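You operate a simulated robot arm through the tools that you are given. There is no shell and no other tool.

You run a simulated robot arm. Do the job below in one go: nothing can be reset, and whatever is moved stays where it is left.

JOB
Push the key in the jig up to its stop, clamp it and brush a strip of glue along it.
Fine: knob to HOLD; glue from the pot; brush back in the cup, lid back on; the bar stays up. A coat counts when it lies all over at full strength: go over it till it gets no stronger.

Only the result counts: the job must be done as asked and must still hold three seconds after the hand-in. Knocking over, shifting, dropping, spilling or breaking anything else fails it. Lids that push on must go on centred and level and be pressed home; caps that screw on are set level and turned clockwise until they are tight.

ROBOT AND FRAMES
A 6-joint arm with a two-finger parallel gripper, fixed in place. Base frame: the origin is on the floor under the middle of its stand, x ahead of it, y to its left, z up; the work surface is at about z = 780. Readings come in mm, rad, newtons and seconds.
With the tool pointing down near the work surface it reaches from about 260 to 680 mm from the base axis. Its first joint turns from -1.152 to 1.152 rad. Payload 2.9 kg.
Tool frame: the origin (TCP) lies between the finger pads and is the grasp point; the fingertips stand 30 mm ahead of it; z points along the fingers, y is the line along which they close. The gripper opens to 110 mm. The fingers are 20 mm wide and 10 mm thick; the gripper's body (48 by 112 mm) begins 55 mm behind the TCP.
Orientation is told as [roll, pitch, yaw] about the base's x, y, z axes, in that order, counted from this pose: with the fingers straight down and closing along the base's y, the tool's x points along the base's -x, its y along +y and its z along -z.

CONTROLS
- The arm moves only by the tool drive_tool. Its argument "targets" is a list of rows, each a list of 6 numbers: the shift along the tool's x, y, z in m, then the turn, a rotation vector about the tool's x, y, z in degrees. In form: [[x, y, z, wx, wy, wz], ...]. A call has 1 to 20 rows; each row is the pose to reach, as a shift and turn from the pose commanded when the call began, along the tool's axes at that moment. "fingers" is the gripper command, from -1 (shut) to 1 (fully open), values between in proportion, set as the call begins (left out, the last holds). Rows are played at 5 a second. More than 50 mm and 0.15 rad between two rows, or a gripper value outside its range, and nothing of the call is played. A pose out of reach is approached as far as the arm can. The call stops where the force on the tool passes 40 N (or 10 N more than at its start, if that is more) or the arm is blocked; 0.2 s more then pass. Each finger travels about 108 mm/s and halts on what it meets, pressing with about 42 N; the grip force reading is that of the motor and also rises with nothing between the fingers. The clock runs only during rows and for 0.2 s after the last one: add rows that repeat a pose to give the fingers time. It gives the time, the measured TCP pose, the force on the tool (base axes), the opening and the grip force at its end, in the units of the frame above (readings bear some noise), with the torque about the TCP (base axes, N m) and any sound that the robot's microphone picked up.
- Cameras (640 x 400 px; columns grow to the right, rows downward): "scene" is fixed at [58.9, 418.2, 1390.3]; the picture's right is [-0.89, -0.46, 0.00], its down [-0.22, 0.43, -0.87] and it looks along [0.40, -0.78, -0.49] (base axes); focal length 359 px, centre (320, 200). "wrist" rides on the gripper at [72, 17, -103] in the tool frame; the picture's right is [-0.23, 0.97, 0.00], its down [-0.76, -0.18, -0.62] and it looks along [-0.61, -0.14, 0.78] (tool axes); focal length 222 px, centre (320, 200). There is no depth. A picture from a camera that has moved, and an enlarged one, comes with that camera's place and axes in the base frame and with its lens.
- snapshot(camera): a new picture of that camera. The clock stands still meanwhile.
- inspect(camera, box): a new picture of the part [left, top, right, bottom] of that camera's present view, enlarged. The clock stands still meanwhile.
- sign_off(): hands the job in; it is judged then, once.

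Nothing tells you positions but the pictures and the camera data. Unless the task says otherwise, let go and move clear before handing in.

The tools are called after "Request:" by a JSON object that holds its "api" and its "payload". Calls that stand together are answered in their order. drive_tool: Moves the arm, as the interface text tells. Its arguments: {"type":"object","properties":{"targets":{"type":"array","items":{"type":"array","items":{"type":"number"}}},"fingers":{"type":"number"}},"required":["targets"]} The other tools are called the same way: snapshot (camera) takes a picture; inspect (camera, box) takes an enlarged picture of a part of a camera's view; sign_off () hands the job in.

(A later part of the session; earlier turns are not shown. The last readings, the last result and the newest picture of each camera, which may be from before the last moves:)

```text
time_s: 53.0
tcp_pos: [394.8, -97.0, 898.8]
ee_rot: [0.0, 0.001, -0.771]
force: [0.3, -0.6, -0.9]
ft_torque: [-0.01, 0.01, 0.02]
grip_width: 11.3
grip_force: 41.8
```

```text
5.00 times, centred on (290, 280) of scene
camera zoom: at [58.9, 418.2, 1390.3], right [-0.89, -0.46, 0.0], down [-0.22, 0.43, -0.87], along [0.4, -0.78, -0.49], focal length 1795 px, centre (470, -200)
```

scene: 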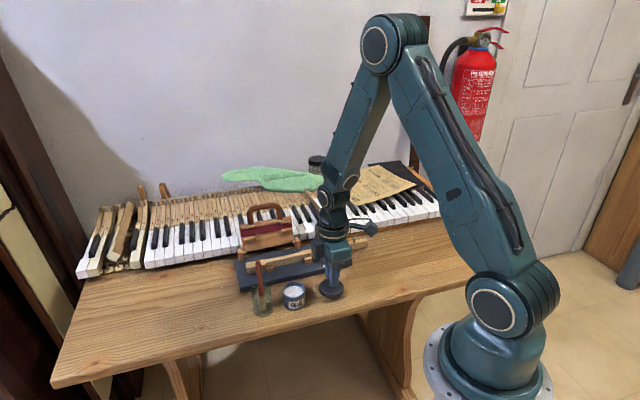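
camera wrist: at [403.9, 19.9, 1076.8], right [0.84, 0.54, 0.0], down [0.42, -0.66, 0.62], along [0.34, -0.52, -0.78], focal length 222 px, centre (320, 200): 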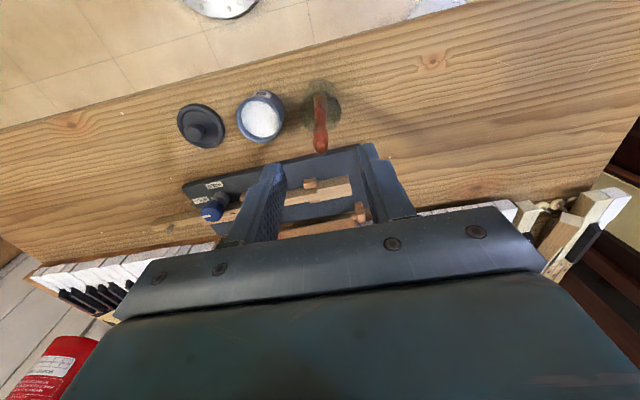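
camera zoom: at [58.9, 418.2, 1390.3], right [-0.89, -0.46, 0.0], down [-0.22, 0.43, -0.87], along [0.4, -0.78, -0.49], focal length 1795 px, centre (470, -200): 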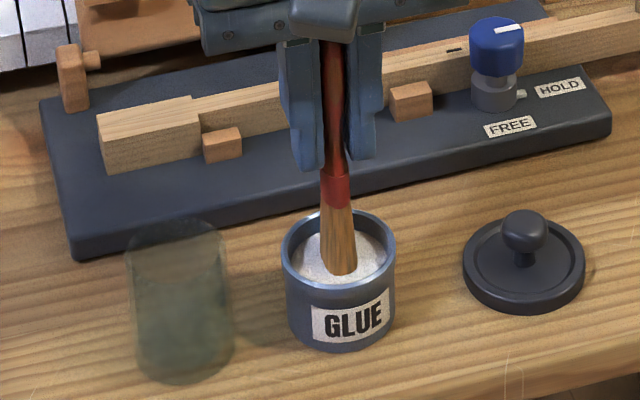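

The tip is just starting to sink in. Another 8 mm for a good load.

Request:
{"api": "drive_tool", "payload": {"targets": [[0, 0, 0.003, 0, 0, 0], [0, 0, 0.006, 0, 0, 0], [0, 0, 0.008, 0, 0, 0], [0, 0, 0.008, 0, 0, 0], [0, 0, 0.008, 0, 0, 0]], "fingers": -1}}

Request:
{"api": "inspect", "payload": {"camera": "wrist", "box": [240, 60, 400, 180]}}

Request:
{"api": "inspect", "payload": {"camera": "scene", "box": [255, 240, 325, 320]}}

```text
time_s: 54.2
tcp_pos: [395.0, -98.8, 891.5]
ee_rot: [0.002, -0.003, -0.772]
force: [-1.7, -3.1, 33.2]
ft_torque: [-0.36, 0.15, 0.01]
grip_width: 11.9
grip_force: 41.8
```

```text
3.33 times, centred on (320, 120) of wrist
camera zoom: at [355.7, -34.1, 996.2], right [0.84, 0.54, 0.0], down [0.42, -0.66, 0.63], along [0.34, -0.53, -0.78], focal length 740 px, centre (320, 467)
```

zoom: 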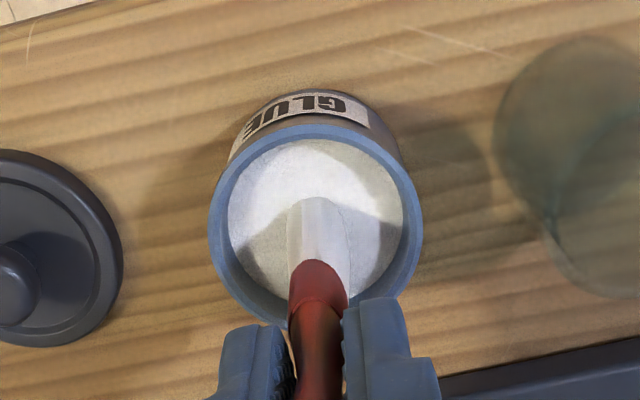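

```text
5.00 times, centred on (290, 280) of scene
camera zoom: at [58.5, 418.3, 1390.3], right [-0.89, -0.46, 0.0], down [-0.22, 0.43, -0.87], along [0.4, -0.78, -0.49], focal length 1795 px, centre (470, -200)
```

zoom: 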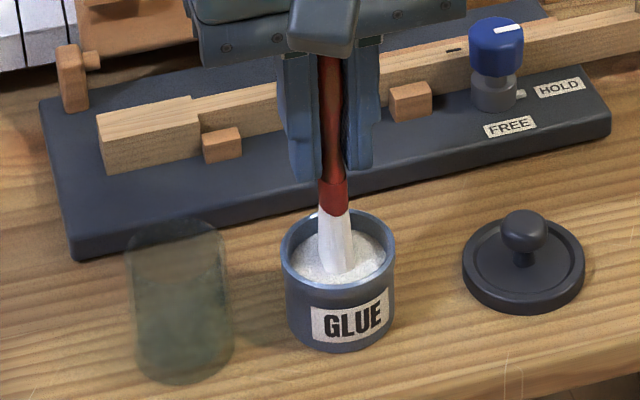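

The bristles turned white, so they're loaded; the 33 N shows the tip reached the pot floor, and next time I'll dip 3 mm less. Now I'll lift out gently and check the brush is still straight in the grip.

Request:
{"api": "drive_tool", "payload": {"targets": [[0, 0, -0.003, 0, 0, 0], [0.003, 0, -0.01, 0, 0, 0], [0.003, 0, -0.025, 0, 0, 0], [0.003, 0, -0.045, 0, 0, 0], [0.003, 0, -0.065, 0, 0, 0], [0.003, 0, -0.08, 0, 0, 0], [0.003, 0, -0.08, 0, 0, 0]], "fingers": -1}}

Request:
{"api": "inspect", "payload": {"camera": "wrist", "box": [240, 60, 400, 180]}}

Request:
{"api": "inspect", "payload": {"camera": "scene", "box": [255, 210, 335, 320]}}

```text
time_s: 55.8
tcp_pos: [392.8, -96.5, 972.3]
ee_rot: [0.0, 0.002, -0.772]
force: [-1.0, 0.1, 0.2]
ft_torque: [0.0, -0.01, -0.02]
grip_width: 11.7
grip_force: 41.8
```

```text
3.33 times, centred on (320, 120) of wrist
camera zoom: at [353.2, -32.1, 1076.5], right [0.84, 0.54, 0.0], down [0.42, -0.66, 0.62], along [0.34, -0.52, -0.78], focal length 740 px, centre (320, 467)
```

zoom: 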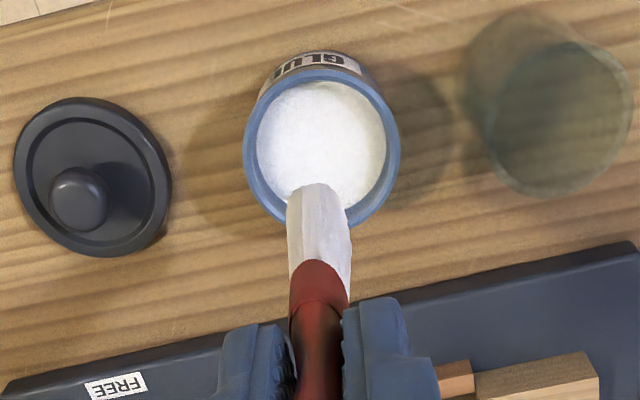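

```text
3.64 times, centred on (295, 265) of scene
camera zoom: at [58.9, 418.2, 1390.3], right [-0.89, -0.46, 0.0], down [-0.22, 0.43, -0.87], along [0.4, -0.78, -0.49], focal length 1306 px, centre (411, -36)
```

zoom: 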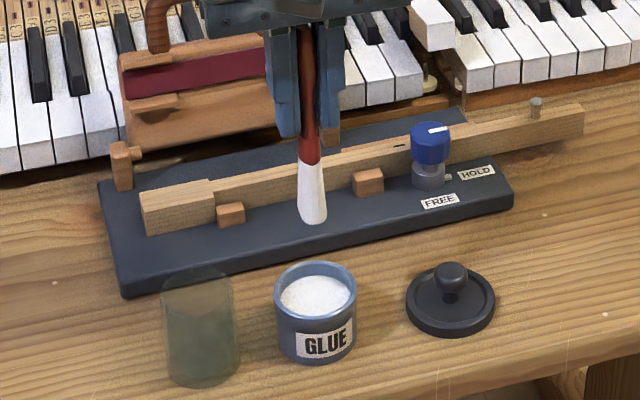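

The loaded brush is straight and not dripping. Moving over the key, near the head.

Request:
{"api": "drive_tool", "payload": {"targets": [[-0.03, 0.015, 0, 0, 0, 0], [-0.06, 0.03, 0, 0, 0, 0], [-0.09, 0.045, 0, 0, 0, 0], [-0.118, 0.063, 0, 0, 0, 0], [-0.118, 0.063, 0, 0, 0, 0]], "fingers": -1}}

Request:
{"api": "snapshot", "payload": {"camera": "wrist"}}

Request:
{"api": "inspect", "payload": {"camera": "wrist", "box": [240, 80, 400, 200]}}

Request:
{"api": "inspect", "payload": {"camera": "scene", "box": [225, 200, 325, 300]}}

```text
time_s: 57.0
tcp_pos: [521.0, -130.6, 971.2]
ee_rot: [0.001, -0.001, -0.771]
force: [-0.5, -0.3, -0.2]
ft_torque: [0.02, -0.01, -0.01]
grip_width: 11.8
grip_force: 42.0
```

```text
taken
camera wrist: at [481.3, -67.2, 1075.5], right [0.84, 0.54, 0.0], down [0.42, -0.66, 0.62], along [0.34, -0.52, -0.78], focal length 222 px, centre (320, 200)
```

wrist: 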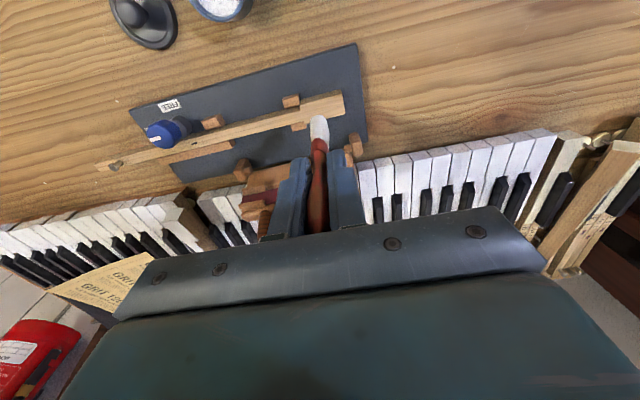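

```text
3.33 times, centred on (320, 140) of wrist
camera zoom: at [481.3, -67.2, 1075.5], right [0.84, 0.54, 0.0], down [0.42, -0.66, 0.62], along [0.34, -0.52, -0.78], focal length 740 px, centre (320, 400)
```

zoom: 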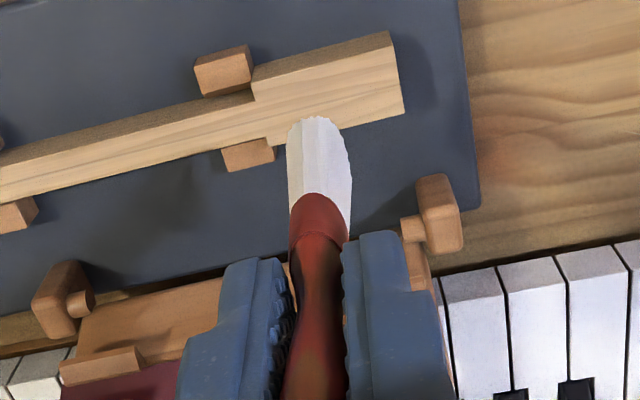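

```text
4.00 times, centred on (275, 250) of scene
camera zoom: at [58.9, 418.2, 1390.3], right [-0.89, -0.46, 0.0], down [-0.22, 0.43, -0.87], along [0.4, -0.78, -0.49], focal length 1436 px, centre (500, 0)
```

zoom: 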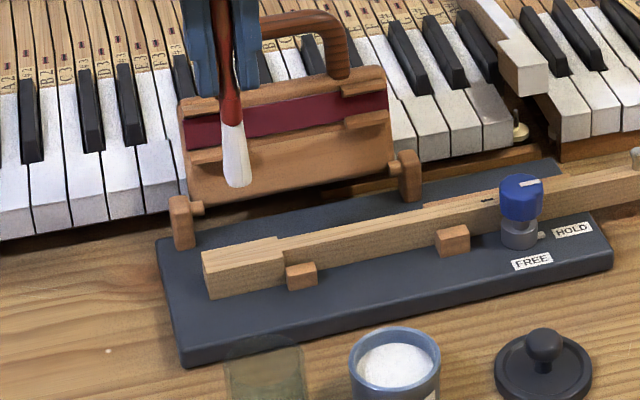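

I make the key's centreline ~3.5 mm further over. I'll correct and lower the brush to just above the key's head.

Request:
{"api": "drive_tool", "payload": {"targets": [[-0.0035, 0.01, 0.015, 0, 0, 0], [-0.0035, 0.015, 0.03, 0, 0, 0], [-0.0035, 0.015, 0.043, 0, 0, 0], [-0.0035, 0.015, 0.048, 0, 0, 0], [-0.0035, 0.015, 0.048, 0, 0, 0]], "fingers": -1}}

Request:
{"api": "inspect", "payload": {"camera": "wrist", "box": [240, 80, 400, 200]}}

Request:
{"api": "inspect", "payload": {"camera": "scene", "box": [225, 220, 305, 290]}}

```text
time_s: 58.2
tcp_pos: [534.4, -124.9, 922.5]
ee_rot: [0.0, 0.0, -0.773]
force: [0.2, -0.2, 0.5]
ft_torque: [0.0, -0.01, -0.01]
grip_width: 11.5
grip_force: 41.9
```

```text
3.33 times, centred on (320, 140) of wrist
camera zoom: at [494.0, -60.1, 1027.6], right [0.84, 0.54, 0.0], down [0.42, -0.66, 0.62], along [0.34, -0.52, -0.78], focal length 740 px, centre (320, 400)
```

zoom: 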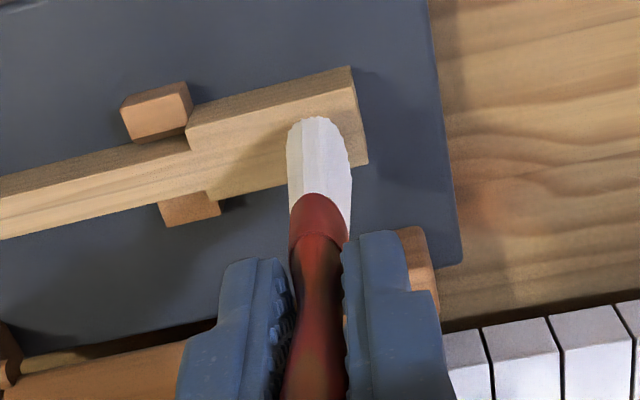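

```text
5.71 times, centred on (265, 255) of scene
camera zoom: at [58.9, 418.2, 1390.3], right [-0.89, -0.46, 0.0], down [-0.22, 0.43, -0.87], along [0.4, -0.78, -0.49], focal length 2052 px, centre (634, -114)
```

zoom: 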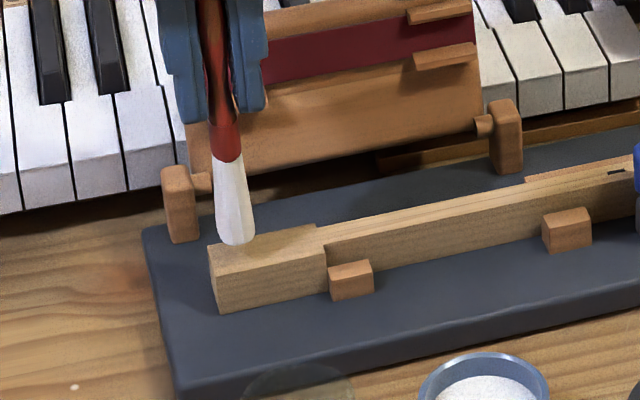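

The tip is centred over the head. Lowering in 1 mm steps to feel the contact.

Request:
{"api": "drive_tool", "payload": {"targets": [[0, 0, 0.001, 0, 0, 0], [0, 0, 0.002, 0, 0, 0], [0, 0, 0.003, 0, 0, 0], [0, 0, 0.004, 0, 0, 0], [0, 0, 0.004, 0, 0, 0]], "fingers": -1}}

Request:
{"api": "inspect", "payload": {"camera": "scene", "box": [225, 220, 305, 290]}}

```text
time_s: 59.4
tcp_pos: [532.5, -122.7, 918.3]
ee_rot: [-0.001, 0.0, -0.771]
force: [0.3, 0.1, 0.4]
ft_torque: [-0.02, -0.02, 0.02]
grip_width: 11.6
grip_force: 41.2
```

```text
5.71 times, centred on (265, 255) of scene
camera zoom: at [58.9, 418.2, 1390.3], right [-0.89, -0.46, 0.0], down [-0.22, 0.43, -0.87], along [0.4, -0.78, -0.49], focal length 2052 px, centre (634, -114)
```

zoom: 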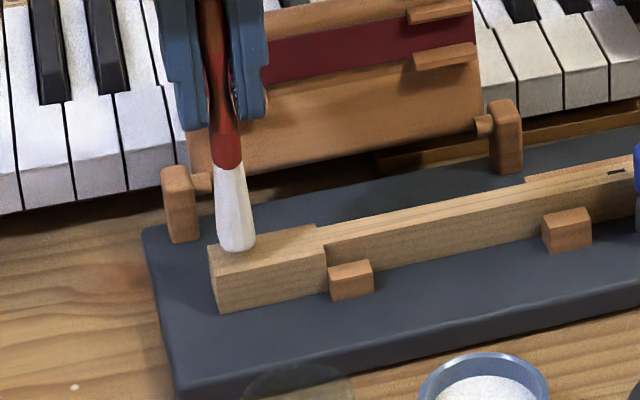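

Request:
{"api": "drive_tool", "payload": {"targets": [[0, 0, 0.001, 0, 0, 0], [0, 0, 0.002, 0, 0, 0], [0, 0, 0.002, 0, 0, 0]], "fingers": -1}}

Request:
{"api": "inspect", "payload": {"camera": "scene", "box": [225, 220, 305, 290]}}

```text
time_s: 60.2
tcp_pos: [533.4, -123.4, 917.1]
ee_rot: [0.002, 0.001, -0.77]
force: [-0.3, -0.3, 0.0]
ft_torque: [-0.01, -0.01, 0.04]
grip_width: 11.8
grip_force: 41.3
```

```text
5.71 times, centred on (265, 255) of scene
camera zoom: at [58.9, 418.2, 1390.3], right [-0.89, -0.46, 0.0], down [-0.22, 0.43, -0.87], along [0.4, -0.78, -0.49], focal length 2052 px, centre (634, -114)
```

zoom: 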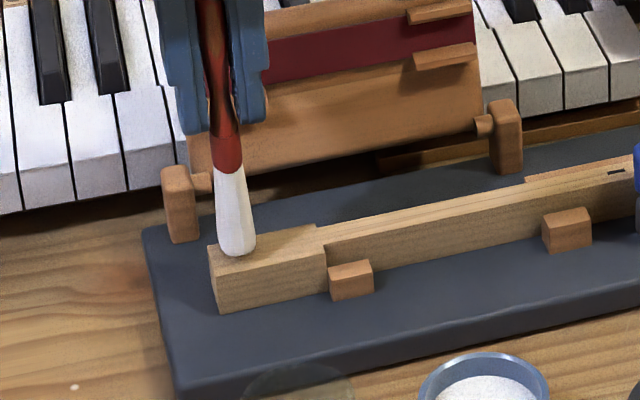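

Request:
{"api": "drive_tool", "payload": {"targets": [[0, 0, 0.001, 0, 0, 0], [0, 0, 0.002, 0, 0, 0], [0, 0, 0.002, 0, 0, 0]], "fingers": -1}}

Request:
{"api": "inspect", "payload": {"camera": "scene", "box": [225, 220, 305, 290]}}

Request:
{"api": "inspect", "payload": {"camera": "wrist", "box": [240, 80, 400, 200]}}

```text
time_s: 61.0
tcp_pos: [534.1, -124.8, 915.5]
ee_rot: [0.0, 0.003, -0.771]
force: [0.5, 0.0, -0.3]
ft_torque: [0.01, 0.0, -0.03]
grip_width: 11.7
grip_force: 42.1
```

```text
5.71 times, centred on (265, 255) of scene
camera zoom: at [58.9, 418.2, 1390.3], right [-0.89, -0.46, 0.0], down [-0.22, 0.43, -0.87], along [0.4, -0.78, -0.49], focal length 2052 px, centre (634, -114)
```

zoom: 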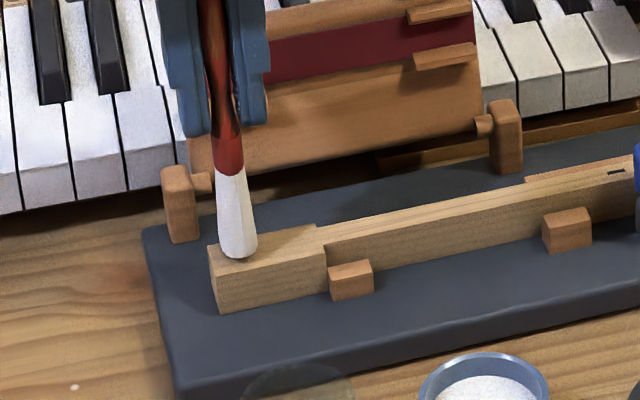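

```text
3.33 times, centred on (320, 140) of wrist
camera zoom: at [494.3, -61.0, 1019.9], right [0.84, 0.54, 0.0], down [0.42, -0.66, 0.62], along [0.34, -0.52, -0.78], focal length 740 px, centre (320, 400)
```

zoom: 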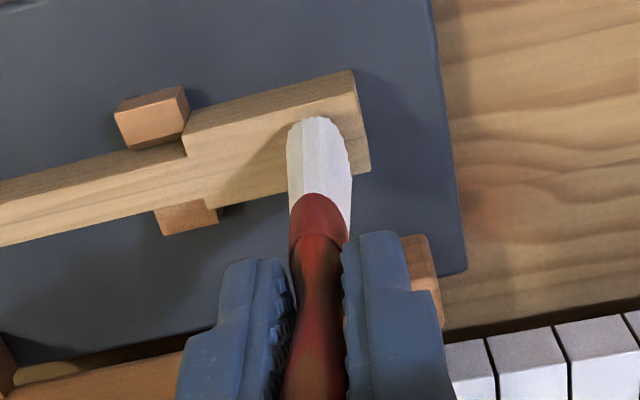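

Request:
{"api": "drive_tool", "payload": {"targets": [[0, 0, 0.001, 0, 0, 0], [0, 0, 0.002, 0, 0, 0], [0, 0, 0.002, 0, 0, 0]], "fingers": -1}}

Request:
{"api": "inspect", "payload": {"camera": "scene", "box": [225, 220, 305, 290]}}

```text
time_s: 61.8
tcp_pos: [535.0, -124.1, 913.1]
ee_rot: [0.0, 0.001, -0.771]
force: [-0.8, -0.7, -0.6]
ft_torque: [0.02, -0.04, -0.02]
grip_width: 11.5
grip_force: 41.6
```

```text
5.71 times, centred on (265, 255) of scene
camera zoom: at [58.9, 418.2, 1390.3], right [-0.89, -0.46, 0.0], down [-0.22, 0.43, -0.87], along [0.4, -0.78, -0.49], focal length 2052 px, centre (634, -114)
```

zoom: 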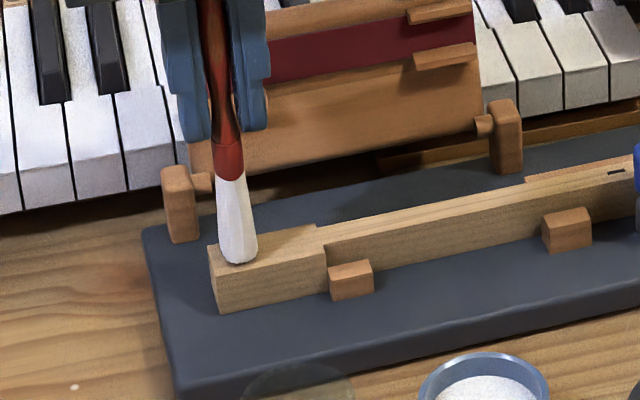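

Request:
{"api": "drive_tool", "payload": {"targets": [[0, 0, 0.001, 0, 0, 0], [0, 0, 0.002, 0, 0, 0], [0, 0, 0.002, 0, 0, 0]], "fingers": -1}}

Request:
{"api": "inspect", "payload": {"camera": "scene", "box": [225, 220, 305, 290]}}

Request:
{"api": "inspect", "payload": {"camera": "wrist", "box": [240, 80, 400, 200]}}

```text
time_s: 62.6
tcp_pos: [534.0, -125.0, 911.6]
ee_rot: [0.002, 0.0, -0.772]
force: [0.2, 0.1, 0.1]
ft_torque: [-0.02, 0.01, 0.0]
grip_width: 11.5
grip_force: 42.0
```

```text
5.71 times, centred on (265, 255) of scene
camera zoom: at [58.9, 418.2, 1390.3], right [-0.89, -0.46, 0.0], down [-0.22, 0.43, -0.87], along [0.4, -0.78, -0.49], focal length 2052 px, centre (634, -114)
```

zoom: 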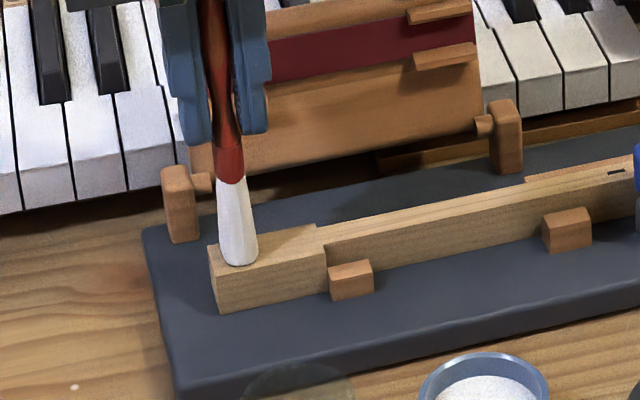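

```text
3.33 times, centred on (320, 140) of wrist
camera zoom: at [494.3, -61.1, 1015.5], right [0.84, 0.54, 0.0], down [0.42, -0.66, 0.62], along [0.34, -0.52, -0.78], focal length 740 px, centre (320, 400)
```

zoom: 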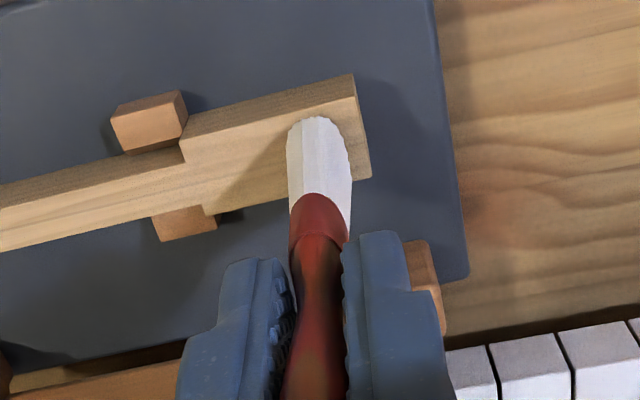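

Request:
{"api": "drive_tool", "payload": {"targets": [[0, 0, 0.0005, 0, 0, 0], [0, 0, 0.001, 0, 0, 0], [0, 0, 0.0015, 0, 0, 0], [0, 0, 0.0015, 0, 0, 0]], "fingers": -1}}

Request:
{"api": "inspect", "payload": {"camera": "scene", "box": [235, 240, 285, 280]}}

```text
time_s: 63.6
tcp_pos: [534.0, -123.6, 910.4]
ee_rot: [0.001, 0.0, -0.77]
force: [-0.2, -0.7, 3.0]
ft_torque: [-0.07, -0.06, -0.03]
grip_width: 11.3
grip_force: 42.0
```

```text
10.00 times, centred on (260, 260) of scene
camera zoom: at [58.9, 418.2, 1390.3], right [-0.89, -0.46, 0.0], down [-0.22, 0.43, -0.87], along [0.4, -0.78, -0.49], focal length 3590 px, centre (920, -400)
```

zoom: 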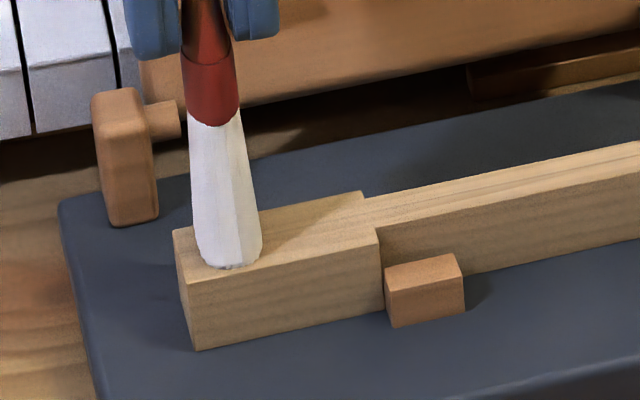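

Contact at ~3 N. I'll press another 0.7 mm and draw the first stroke from the head end toward the knob, stopping short of it.

Request:
{"api": "drive_tool", "payload": {"targets": [[0, 0.002, 0.0007, 0, 0, 0], [0, 0.004, 0.0007, 0, 0, 0], [0, 0, 0.0007, 0, 0, 0], [0, -0.01, 0.0007, 0, 0, 0], [0, -0.02, 0.0007, 0, 0, 0], [0, -0.03, 0.0007, 0, 0, 0], [0, -0.04, 0.0007, 0, 0, 0], [0, -0.05, 0.0007, 0, 0, 0], [0, -0.06, 0.0007, 0, 0, 0]], "fingers": -1}}

Request:
{"api": "inspect", "payload": {"camera": "scene", "box": [230, 230, 310, 290]}}

Request:
{"api": "inspect", "payload": {"camera": "wrist", "box": [240, 80, 400, 200]}}

```text
time_s: 65.6
tcp_pos: [491.8, -167.4, 909.1]
ee_rot: [0.003, -0.001, -0.772]
force: [6.2, 5.3, 21.3]
ft_torque: [0.45, -0.45, 0.02]
grip_width: 11.6
grip_force: 41.5
```

```text
6.67 times, centred on (270, 260) of scene
camera zoom: at [58.7, 418.5, 1390.2], right [-0.89, -0.46, 0.0], down [-0.22, 0.43, -0.87], along [0.4, -0.78, -0.49], focal length 2394 px, centre (653, -200)
```

zoom: 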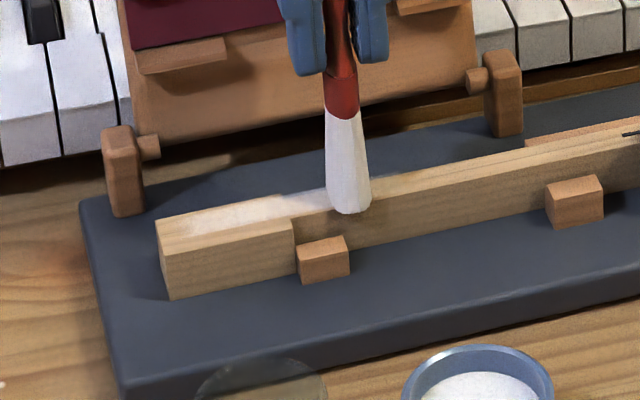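

```text
3.33 times, centred on (320, 140) of wrist
camera zoom: at [452.2, -103.3, 1014.2], right [0.84, 0.54, 0.0], down [0.42, -0.66, 0.62], along [0.34, -0.52, -0.78], focal length 740 px, centre (320, 400)
```

zoom: 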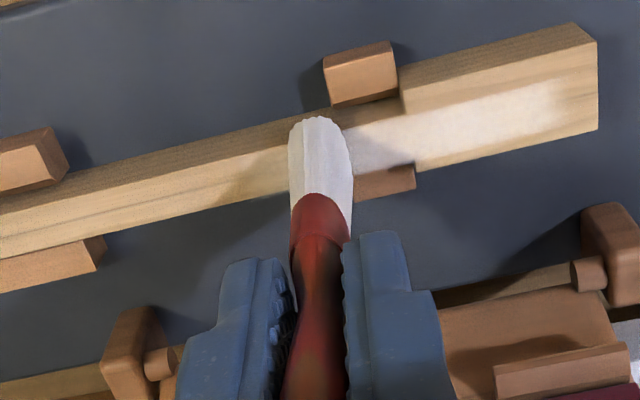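

A white coat is appearing on the key. The load grew to 21 N, so I'll ease up 1 mm and continue the stroke.

Request:
{"api": "drive_tool", "payload": {"targets": [[0, -0.005, -0.001, 0, 0, 0], [0, -0.015, -0.001, 0, 0, 0], [0, -0.025, -0.001, 0, 0, 0], [0, -0.035, -0.001, 0, 0, 0], [0, -0.045, -0.001, 0, 0, 0]], "fingers": -1}}

Request:
{"api": "inspect", "payload": {"camera": "scene", "box": [240, 225, 340, 285]}}

Request:
{"api": "inspect", "payload": {"camera": "wrist", "box": [240, 60, 440, 200]}}

```text
time_s: 66.8
tcp_pos: [460.4, -199.6, 910.5]
ee_rot: [0.0, -0.001, -0.771]
force: [4.1, 3.6, 13.2]
ft_torque: [0.27, -0.29, -0.02]
grip_width: 11.7
grip_force: 41.5
```

```text
6.40 times, centred on (290, 255) of scene
camera zoom: at [58.8, 418.4, 1390.3], right [-0.89, -0.46, 0.0], down [-0.22, 0.43, -0.87], along [0.4, -0.78, -0.49], focal length 2298 px, centre (512, -152)
```

zoom: 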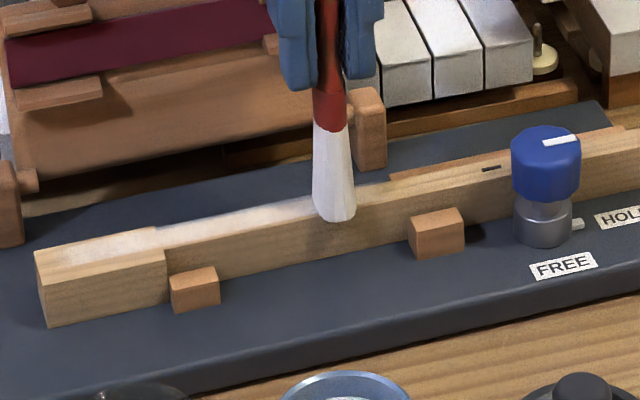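

```text
2.86 times, centred on (340, 130) of wrist
camera zoom: at [419.8, -136.0, 1014.4], right [0.84, 0.54, 0.0], down [0.42, -0.66, 0.62], along [0.34, -0.52, -0.78], focal length 635 px, centre (263, 400)
```

zoom: 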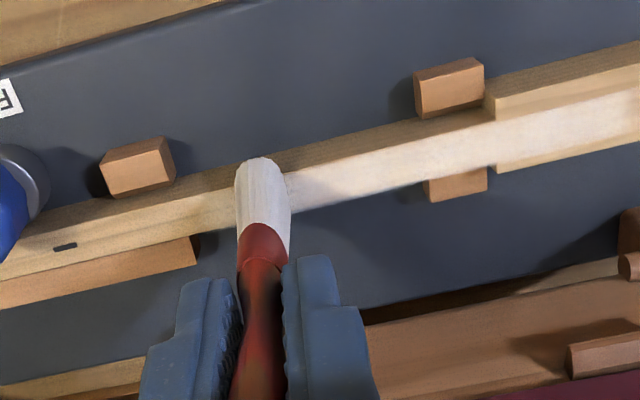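

Request:
{"api": "drive_tool", "payload": {"targets": [[0, -0.01, 0, 0, 0, 0], [0, -0.02, 0, 0, 0, 0], [0, -0.03, 0, 0, 0, 0], [0, -0.04, 0, 0, 0, 0]], "fingers": -1}}

Request:
{"api": "inspect", "payload": {"camera": "scene", "box": [240, 225, 340, 285]}}

Request:
{"api": "inspect", "payload": {"camera": "wrist", "box": [240, 60, 440, 200]}}

```text
time_s: 67.8
tcp_pos: [432.7, -227.5, 911.2]
ee_rot: [0.001, 0.0, -0.771]
force: [2.6, 0.8, 5.2]
ft_torque: [0.13, -0.16, -0.01]
grip_width: 11.7
grip_force: 42.0
```

```text
6.40 times, centred on (290, 255) of scene
camera zoom: at [58.9, 418.3, 1390.3], right [-0.89, -0.46, 0.0], down [-0.22, 0.43, -0.87], along [0.4, -0.78, -0.49], focal length 2298 px, centre (512, -152)
```

zoom: 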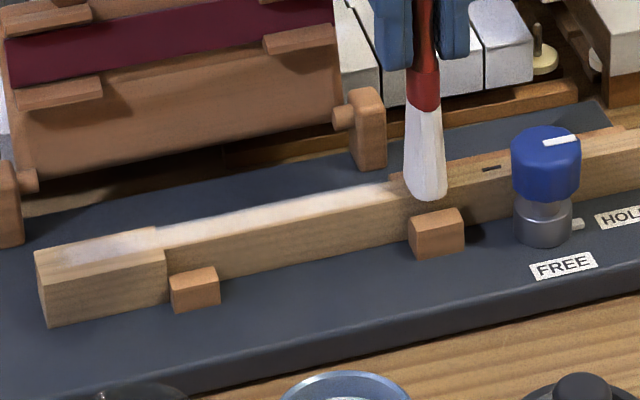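

```text
2.86 times, centred on (340, 130) of wrist
camera zoom: at [394.0, -164.1, 1014.5], right [0.84, 0.54, 0.0], down [0.42, -0.66, 0.62], along [0.34, -0.52, -0.78], focal length 635 px, centre (263, 400)
```

zoom: 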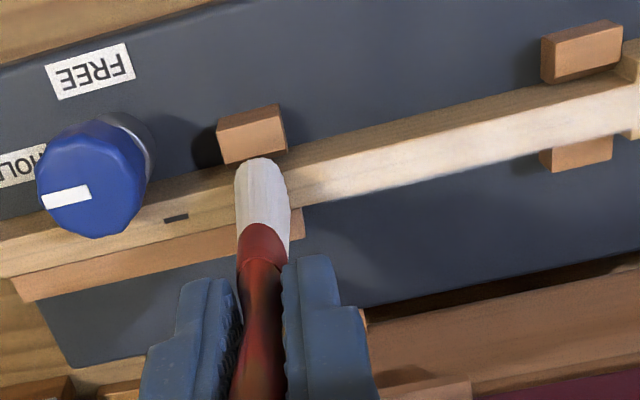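

I'll lift the brush and look at the whole strip.

Request:
{"api": "drive_tool", "payload": {"targets": [[0, -0.003, -0.002, 0, 0, 0], [0, -0.003, -0.012, 0, 0, 0], [0, -0.003, -0.03, 0, 0, 0], [0, -0.003, -0.03, 0, 0, 0]], "fingers": -1}}

Request:
{"api": "inspect", "payload": {"camera": "scene", "box": [240, 225, 340, 285]}}

Request:
{"api": "inspect", "payload": {"camera": "wrist", "box": [240, 40, 440, 180]}}

```text
time_s: 68.8
tcp_pos: [430.5, -231.7, 940.7]
ee_rot: [-0.001, 0.0, -0.772]
force: [0.0, 1.1, 0.3]
ft_torque: [0.02, 0.04, 0.01]
grip_width: 11.6
grip_force: 42.3
```

```text
6.40 times, centred on (290, 255) of scene
camera zoom: at [58.9, 418.2, 1390.3], right [-0.89, -0.46, 0.0], down [-0.22, 0.43, -0.87], along [0.4, -0.78, -0.49], focal length 2298 px, centre (512, -152)
```

zoom: 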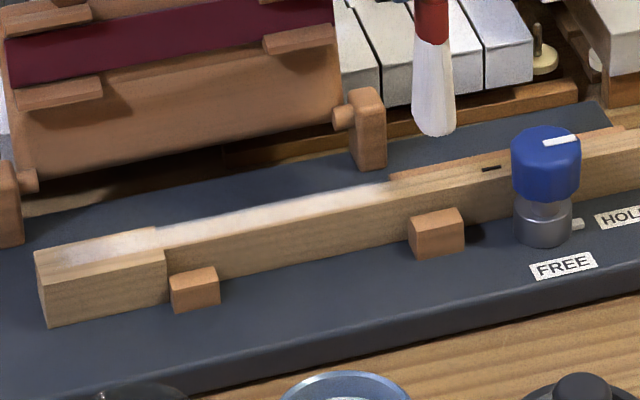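

```text
2.86 times, centred on (340, 110) of wrist
camera zoom: at [391.2, -167.1, 1045.3], right [0.84, 0.54, 0.0], down [0.42, -0.66, 0.62], along [0.34, -0.52, -0.78], focal length 635 px, centre (263, 457)
```

zoom: 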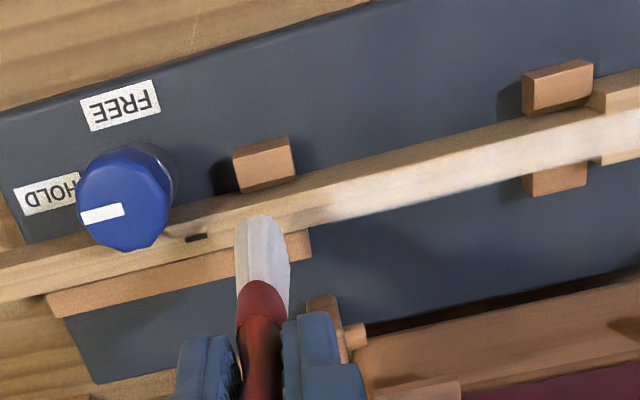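

The strip clearly ends near local y=-126 mm and starts near the head end. I'll make a return pass over its whole length with light pressure.

Request:
{"api": "drive_tool", "payload": {"targets": [[0, 0.008, 0.02, 0, 0, 0], [0, 0.008, 0.03, 0, 0, 0], [0, 0.018, 0.03, 0, 0, 0], [0, 0.028, 0.03, 0, 0, 0], [0, 0.038, 0.03, 0, 0, 0], [0, 0.048, 0.03, 0, 0, 0], [0, 0.058, 0.03, 0, 0, 0], [0, 0.068, 0.03, 0, 0, 0], [0, 0.078, 0.03, 0, 0, 0], [0, 0.088, 0.03, 0, 0, 0], [0, 0.098, 0.03, 0, 0, 0], [0, 0.108, 0.03, 0, 0, 0], [0, 0.118, 0.03, 0, 0, 0], [0, 0.128, 0.03, 0, 0, 0], [0, 0.138, 0.03, 0, 0, 0], [0, 0.148, 0.03, 0, 0, 0], [0, 0.153, 0.03, 0, 0, 0]], "fingers": -1}}

Request:
{"api": "inspect", "payload": {"camera": "scene", "box": [240, 225, 340, 285]}}

Request:
{"api": "inspect", "payload": {"camera": "wrist", "box": [180, 60, 380, 200]}}

```text
time_s: 72.4
tcp_pos: [538.2, -121.1, 909.4]
ee_rot: [-0.001, 0.0, -0.772]
force: [-0.6, -0.4, 2.0]
ft_torque: [-0.07, 0.02, -0.01]
grip_width: 11.7
grip_force: 41.5
```

```text
6.40 times, centred on (290, 255) of scene
camera zoom: at [58.9, 418.2, 1390.3], right [-0.89, -0.46, 0.0], down [-0.22, 0.43, -0.87], along [0.4, -0.78, -0.49], focal length 2298 px, centre (512, -152)
```

zoom: 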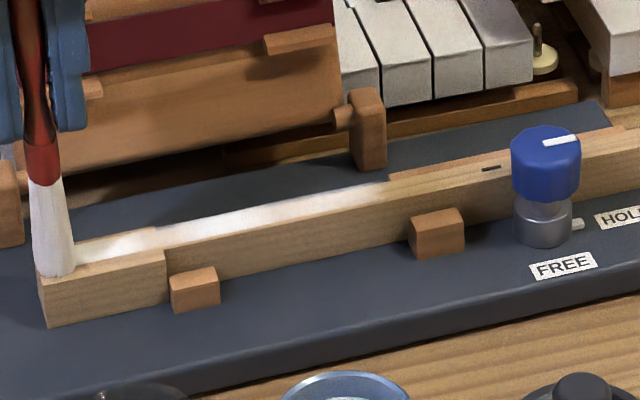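

```text
2.86 times, centred on (280, 130) of wrist
camera zoom: at [498.3, -57.0, 1014.6], right [0.84, 0.54, 0.0], down [0.42, -0.66, 0.62], along [0.34, -0.52, -0.78], focal length 635 px, centre (434, 400)
```

zoom: 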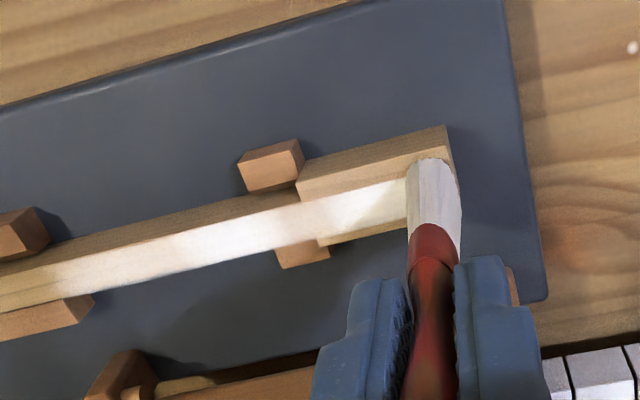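

The coat grows whiter, strongest in the middle. Another pass back, then I'll reload.

Request:
{"api": "drive_tool", "payload": {"targets": [[0, -0.01, 0, 0, 0, 0], [0, -0.02, 0, 0, 0, 0], [0, -0.03, 0, 0, 0, 0], [0, -0.04, 0, 0, 0, 0], [0, -0.05, -0.0005, 0, 0, 0], [0, -0.06, -0.0005, 0, 0, 0], [0, -0.07, -0.0005, 0, 0, 0], [0, -0.08, -0.0005, 0, 0, 0], [0, -0.09, -0.0005, 0, 0, 0], [0, -0.1, 0, 0, 0, 0], [0, -0.11, 0, 0, 0, 0], [0, -0.12, 0, 0, 0, 0], [0, -0.13, 0, 0, 0, 0], [0, -0.14, 0, 0, 0, 0], [0, -0.145, 0, 0, 0, 0], [0, -0.145, -0.01, 0, 0, 0], [0, -0.145, -0.03, 0, 0, 0], [0, -0.145, -0.05, 0, 0, 0], [0, -0.145, -0.05, 0, 0, 0]], "fingers": -1}}

Request:
{"api": "inspect", "payload": {"camera": "scene", "box": [240, 225, 340, 285]}}

Request:
{"api": "inspect", "payload": {"camera": "wrist", "box": [260, 20, 460, 160]}}

```text
time_s: 76.4
tcp_pos: [436.4, -223.4, 960.2]
ee_rot: [0.0, 0.001, -0.772]
force: [0.3, -0.5, 0.3]
ft_torque: [-0.01, -0.01, 0.0]
grip_width: 11.7
grip_force: 42.0
```

```text
6.40 times, centred on (290, 255) of scene
camera zoom: at [58.9, 418.2, 1390.3], right [-0.89, -0.46, 0.0], down [-0.22, 0.43, -0.87], along [0.4, -0.78, -0.49], focal length 2298 px, centre (512, -152)
```

zoom: 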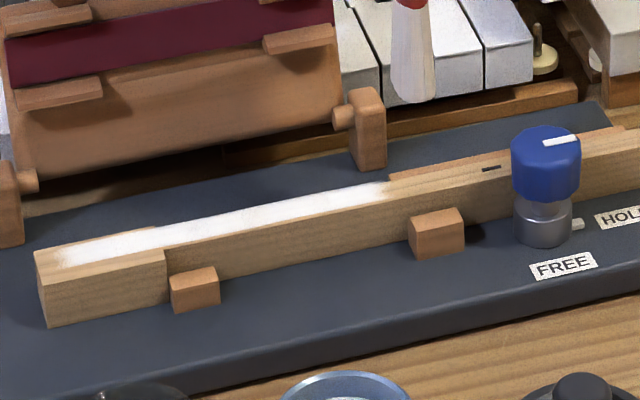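

```text
2.86 times, centred on (360, 90) of wrist
camera zoom: at [396.1, -159.9, 1064.3], right [0.84, 0.54, 0.0], down [0.42, -0.66, 0.62], along [0.34, -0.52, -0.78], focal length 635 px, centre (206, 514)
```

zoom: 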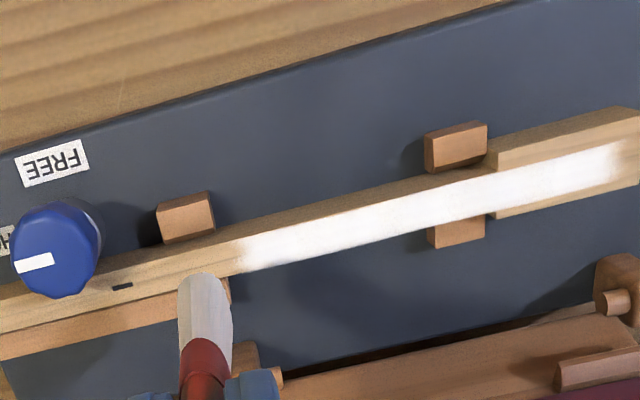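

The strip is now bright white from end to end. I'll check for weak patches in close-up.

Request:
{"api": "inspect", "payload": {"camera": "wrist", "box": [330, 70, 410, 120]}}

Request:
{"api": "inspect", "payload": {"camera": "wrist", "box": [400, 55, 480, 105]}}

Request:
{"api": "inspect", "payload": {"camera": "scene", "box": [242, 250, 272, 275]}}

Request:
{"api": "inspect", "payload": {"camera": "scene", "box": [270, 240, 310, 270]}}

```text
8.00 times, centred on (370, 95) of wrist
camera zoom: at [396.1, -159.9, 1064.3], right [0.84, 0.54, 0.0], down [0.42, -0.66, 0.62], along [0.34, -0.52, -0.78], focal length 1777 px, centre (-80, 1040)
```

zoom: 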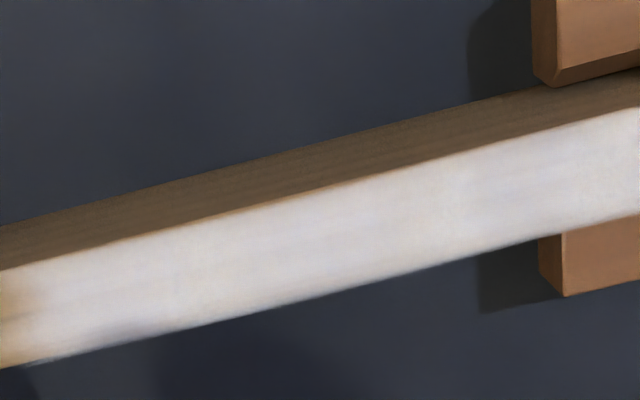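

```text
8.00 times, centred on (440, 80) of wrist
camera zoom: at [396.1, -159.9, 1064.3], right [0.84, 0.54, 0.0], down [0.42, -0.66, 0.62], along [0.34, -0.52, -0.78], focal length 1777 px, centre (-640, 1160)
```

zoom: 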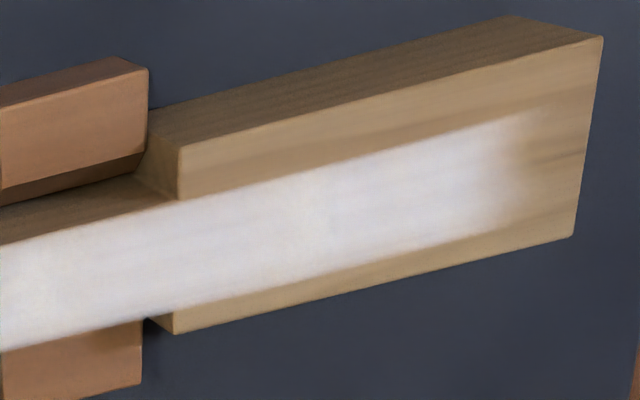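

```text
16.00 times, centred on (257, 262) of scene
camera zoom: at [58.9, 418.2, 1390.3], right [-0.89, -0.46, 0.0], down [-0.22, 0.43, -0.87], along [0.4, -0.78, -0.49], focal length 5745 px, centre (1328, -800)
```

zoom: 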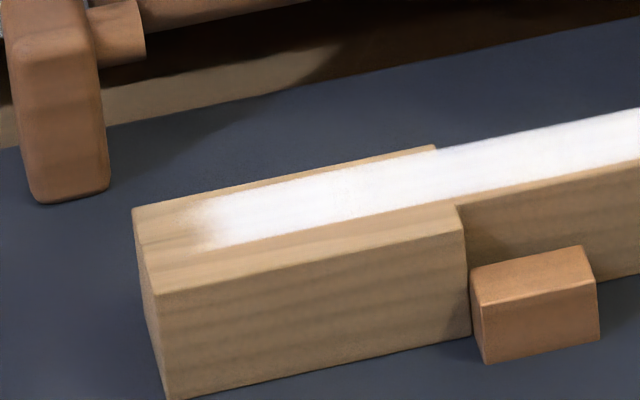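

```text
13.33 times, centred on (290, 255) of scene
camera zoom: at [58.9, 418.2, 1390.3], right [-0.89, -0.46, 0.0], down [-0.22, 0.43, -0.87], along [0.4, -0.78, -0.49], focal length 4787 px, centre (720, -533)
```

zoom: 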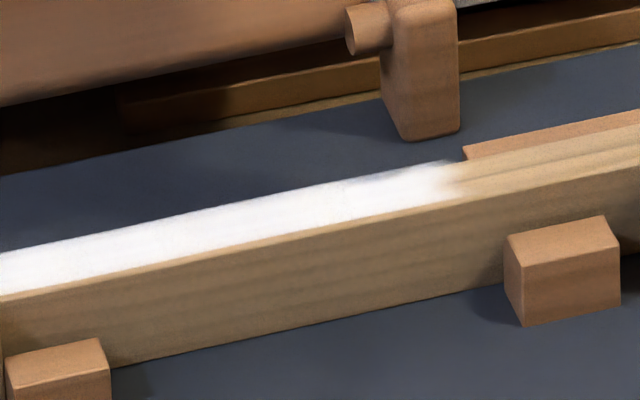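

The strip is well covered; only its ends fade slightly. I'll reload the brush and give the ends extra passes.

Request:
{"api": "drive_tool", "payload": {"targets": [[0.0, 0, -0.015, 0, 0, 0], [0.03, 0.0155, -0.015, 0, 0, 0], [0.06, 0.031, -0.015, 0, 0, 0], [0.09, 0.0465, -0.015, 0, 0, 0], [0.1235, 0.0625, -0.015, 0, 0, 0], [0.1235, 0.0625, -0.015, 0, 0, 0]], "fingers": -1}}

Request:
{"api": "inspect", "payload": {"camera": "wrist", "box": [240, 60, 400, 180]}}

```text
time_s: 77.8
tcp_pos: [391.8, -92.7, 975.9]
ee_rot: [-0.001, 0.0, -0.772]
force: [0.8, -0.1, -0.5]
ft_torque: [-0.02, -0.03, 0.01]
grip_width: 11.7
grip_force: 42.1
```

```text
3.33 times, centred on (320, 120) of wrist
camera zoom: at [350.9, -29.7, 1080.9], right [0.84, 0.54, 0.0], down [0.42, -0.66, 0.62], along [0.34, -0.52, -0.78], focal length 740 px, centre (320, 467)
```

zoom: 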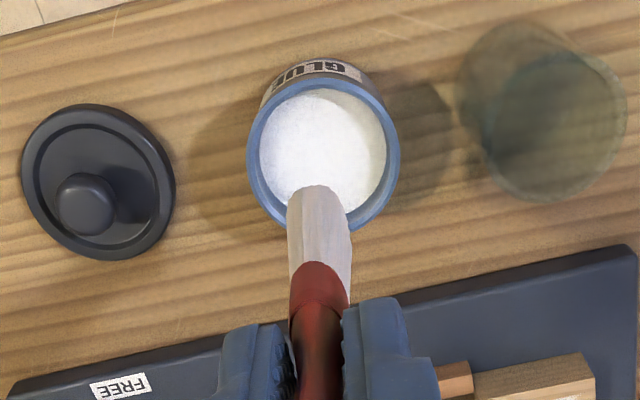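

Over the pot, dipping again, 2.5 mm shallower than before.

Request:
{"api": "drive_tool", "payload": {"targets": [[0, 0, 0.03, 0, 0, 0], [0, 0, 0.055, 0, 0, 0], [0, 0, 0.068, 0, 0, 0], [0, 0, 0.074, 0, 0, 0], [0, 0, 0.078, 0, 0, 0], [0, 0, 0.0805, 0, 0, 0], [0, 0, 0.0805, 0, 0, 0]], "fingers": -1}}

Request:
{"api": "inspect", "payload": {"camera": "wrist", "box": [240, 60, 400, 180]}}

```text
time_s: 79.4
tcp_pos: [390.0, -93.7, 894.2]
ee_rot: [-0.002, -0.001, -0.77]
force: [-0.3, -0.8, 1.2]
ft_torque: [0.0, 0.01, 0.03]
grip_width: 11.8
grip_force: 42.1
```

```text
3.33 times, centred on (320, 120) of wrist
camera zoom: at [351.4, -30.1, 998.8], right [0.84, 0.54, 0.0], down [0.42, -0.66, 0.62], along [0.34, -0.52, -0.78], focal length 740 px, centre (320, 467)
```

zoom: 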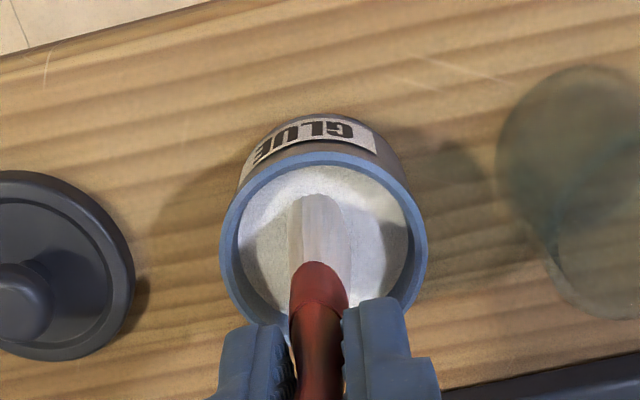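

Request:
{"api": "drive_tool", "payload": {"targets": [[0, 0, 0.001, 0, 0, 0], [0, 0, 0.0018, 0, 0, 0], [0, 0, 0.0018, 0, 0, 0], [0, 0, 0.0018, 0, 0, 0]], "fingers": -1}}

Request:
{"api": "inspect", "payload": {"camera": "wrist", "box": [240, 60, 400, 180]}}

```text
time_s: 80.4
tcp_pos: [392.5, -92.7, 893.2]
ee_rot: [0.001, -0.001, -0.772]
force: [-0.1, 0.4, -0.2]
ft_torque: [0.0, 0.01, 0.01]
grip_width: 11.7
grip_force: 42.5
```

```text
3.33 times, centred on (320, 120) of wrist
camera zoom: at [351.8, -29.8, 997.4], right [0.84, 0.54, 0.0], down [0.42, -0.66, 0.62], along [0.34, -0.52, -0.78], focal length 740 px, centre (320, 467)
```

zoom: 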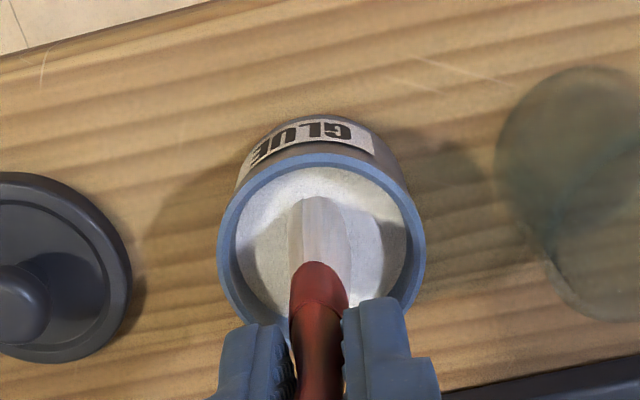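

Request:
{"api": "drive_tool", "payload": {"targets": [[0, 0, 0.0008, 0, 0, 0], [0, 0, 0.0015, 0, 0, 0], [0, 0, 0.0015, 0, 0, 0], [0, 0, 0.0015, 0, 0, 0]], "fingers": -1}}

Request:
{"api": "inspect", "payload": {"camera": "wrist", "box": [240, 60, 400, 180]}}

Request:
{"api": "inspect", "payload": {"camera": "scene", "box": [265, 240, 325, 310]}}

```text
time_s: 81.4
tcp_pos: [392.7, -93.3, 891.4]
ee_rot: [0.001, -0.001, -0.771]
force: [-2.4, -0.5, 16.1]
ft_torque: [-0.01, 0.12, -0.01]
grip_width: 11.5
grip_force: 42.2
```

```text
3.33 times, centred on (320, 120) of wrist
camera zoom: at [351.9, -29.8, 996.2], right [0.84, 0.54, 0.0], down [0.42, -0.66, 0.62], along [0.34, -0.52, -0.78], focal length 740 px, centre (320, 467)
```

zoom: 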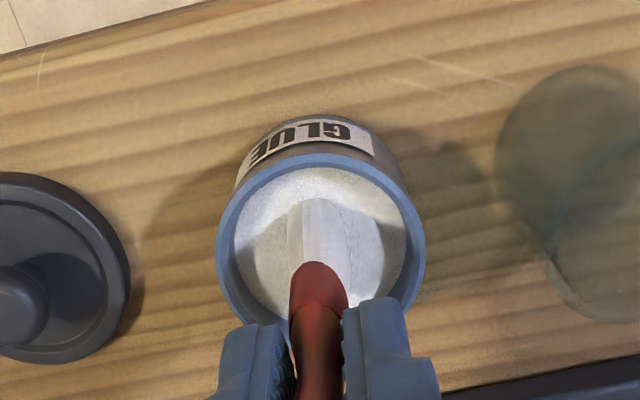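

```text
5.71 times, centred on (295, 275) of scene
camera zoom: at [58.7, 418.3, 1390.3], right [-0.89, -0.46, 0.0], down [-0.22, 0.43, -0.87], along [0.4, -0.78, -0.49], focal length 2052 px, centre (463, -229)
```

zoom: 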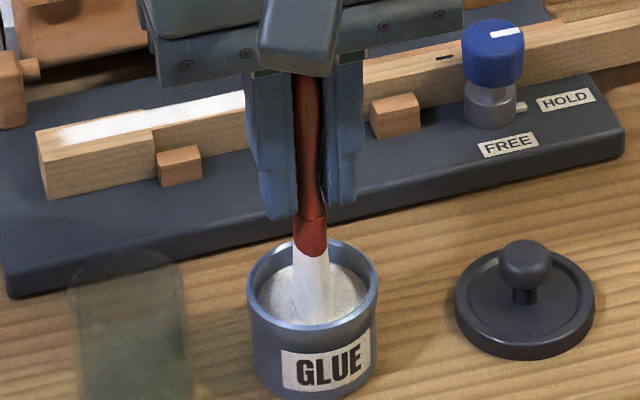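

Reloaded, bristles fully white. Lifting out and returning to the head end of the strip.

Request:
{"api": "drive_tool", "payload": {"targets": [[0, 0, -0.005, 0, 0, 0], [0, 0, -0.02, 0, 0, 0], [0, 0, -0.045, 0, 0, 0], [0, 0, -0.07, 0, 0, 0], [-0.02, 0.012, -0.08, 0, 0, 0], [-0.055, 0.036, -0.08, 0, 0, 0], [-0.09, 0.06, -0.08, 0, 0, 0], [-0.1235, 0.0845, -0.08, 0, 0, 0], [-0.1235, 0.0845, -0.06, 0, 0, 0], [-0.1235, 0.0845, -0.035, 0, 0, 0], [-0.1235, 0.0845, -0.025, 0, 0, 0], [-0.1235, 0.0845, -0.02, 0, 0, 0], [-0.1235, 0.0845, -0.0187, 0, 0, 0], [-0.1235, 0.0845, -0.0187, 0, 0, 0]], "fingers": -1}}

Request:
{"api": "inspect", "payload": {"camera": "scene", "box": [235, 235, 285, 280]}}

```text
time_s: 84.4
tcp_pos: [540.2, -117.8, 910.7]
ee_rot: [0.0, 0.0, -0.772]
force: [0.7, -0.5, 3.1]
ft_torque: [-0.06, 0.0, 0.0]
grip_width: 11.8
grip_force: 41.5
```

```text
8.89 times, centred on (260, 258) of scene
camera zoom: at [58.9, 418.2, 1390.3], right [-0.89, -0.46, 0.0], down [-0.22, 0.43, -0.87], along [0.4, -0.78, -0.49], focal length 3192 px, centre (853, -311)
```

zoom: 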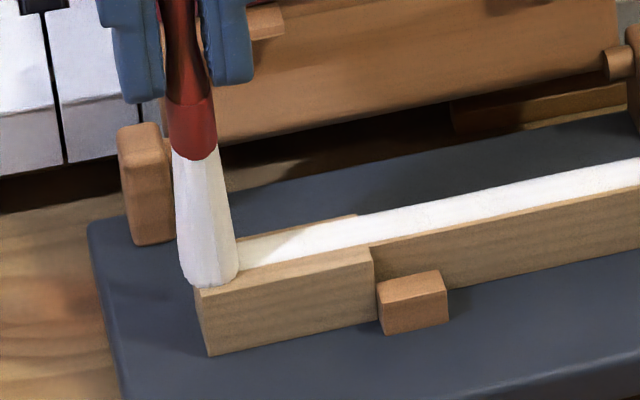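

Light contact at the head end. I'll work the head end back and forth, then stroke the full length.

Request:
{"api": "drive_tool", "payload": {"targets": [[0, -0.01, 0, 0, 0, 0], [0, -0.02, 0, 0, 0, 0], [0, -0.03, 0, 0, 0, 0], [0, -0.02, 0, 0, 0, 0], [0, -0.01, 0, 0, 0, 0], [0, 0, 0, 0, 0, 0], [0, -0.01, 0, 0, 0, 0], [0, -0.02, 0, 0, 0, 0], [0, -0.03, 0, 0, 0, 0], [0, -0.045, -0.0003, 0, 0, 0], [0, -0.06, -0.0005, 0, 0, 0], [0, -0.075, -0.0005, 0, 0, 0], [0, -0.09, -0.0005, 0, 0, 0], [0, -0.105, -0.0003, 0, 0, 0], [0, -0.12, 0, 0, 0, 0], [0, -0.13, 0, 0, 0, 0], [0, -0.14, 0, 0, 0, 0], [0, -0.15, 0, 0, 0, 0], [0, -0.14, 0, 0, 0, 0], [0, -0.13, 0, 0, 0, 0]], "fingers": -1}}

Request:
{"api": "inspect", "payload": {"camera": "scene", "box": [240, 225, 340, 285]}}

```text
time_s: 88.6
tcp_pos: [448.4, -213.8, 910.4]
ee_rot: [0.0, 0.002, -0.772]
force: [-0.7, -1.4, 3.8]
ft_torque: [-0.14, 0.06, 0.0]
grip_width: 11.9
grip_force: 42.2
```

```text
6.40 times, centred on (290, 255) of scene
camera zoom: at [58.8, 418.2, 1390.3], right [-0.89, -0.46, 0.0], down [-0.22, 0.43, -0.87], along [0.4, -0.78, -0.49], focal length 2298 px, centre (512, -152)
```

zoom: 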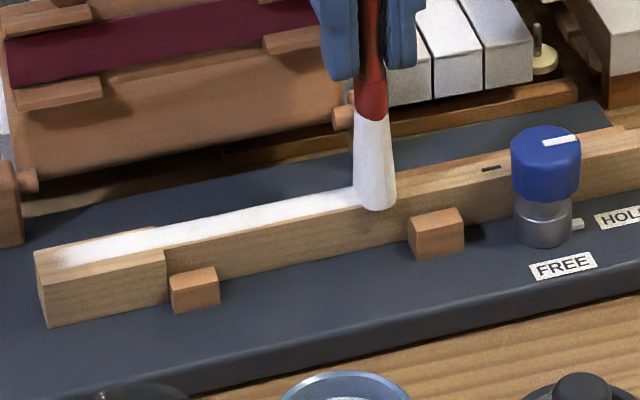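

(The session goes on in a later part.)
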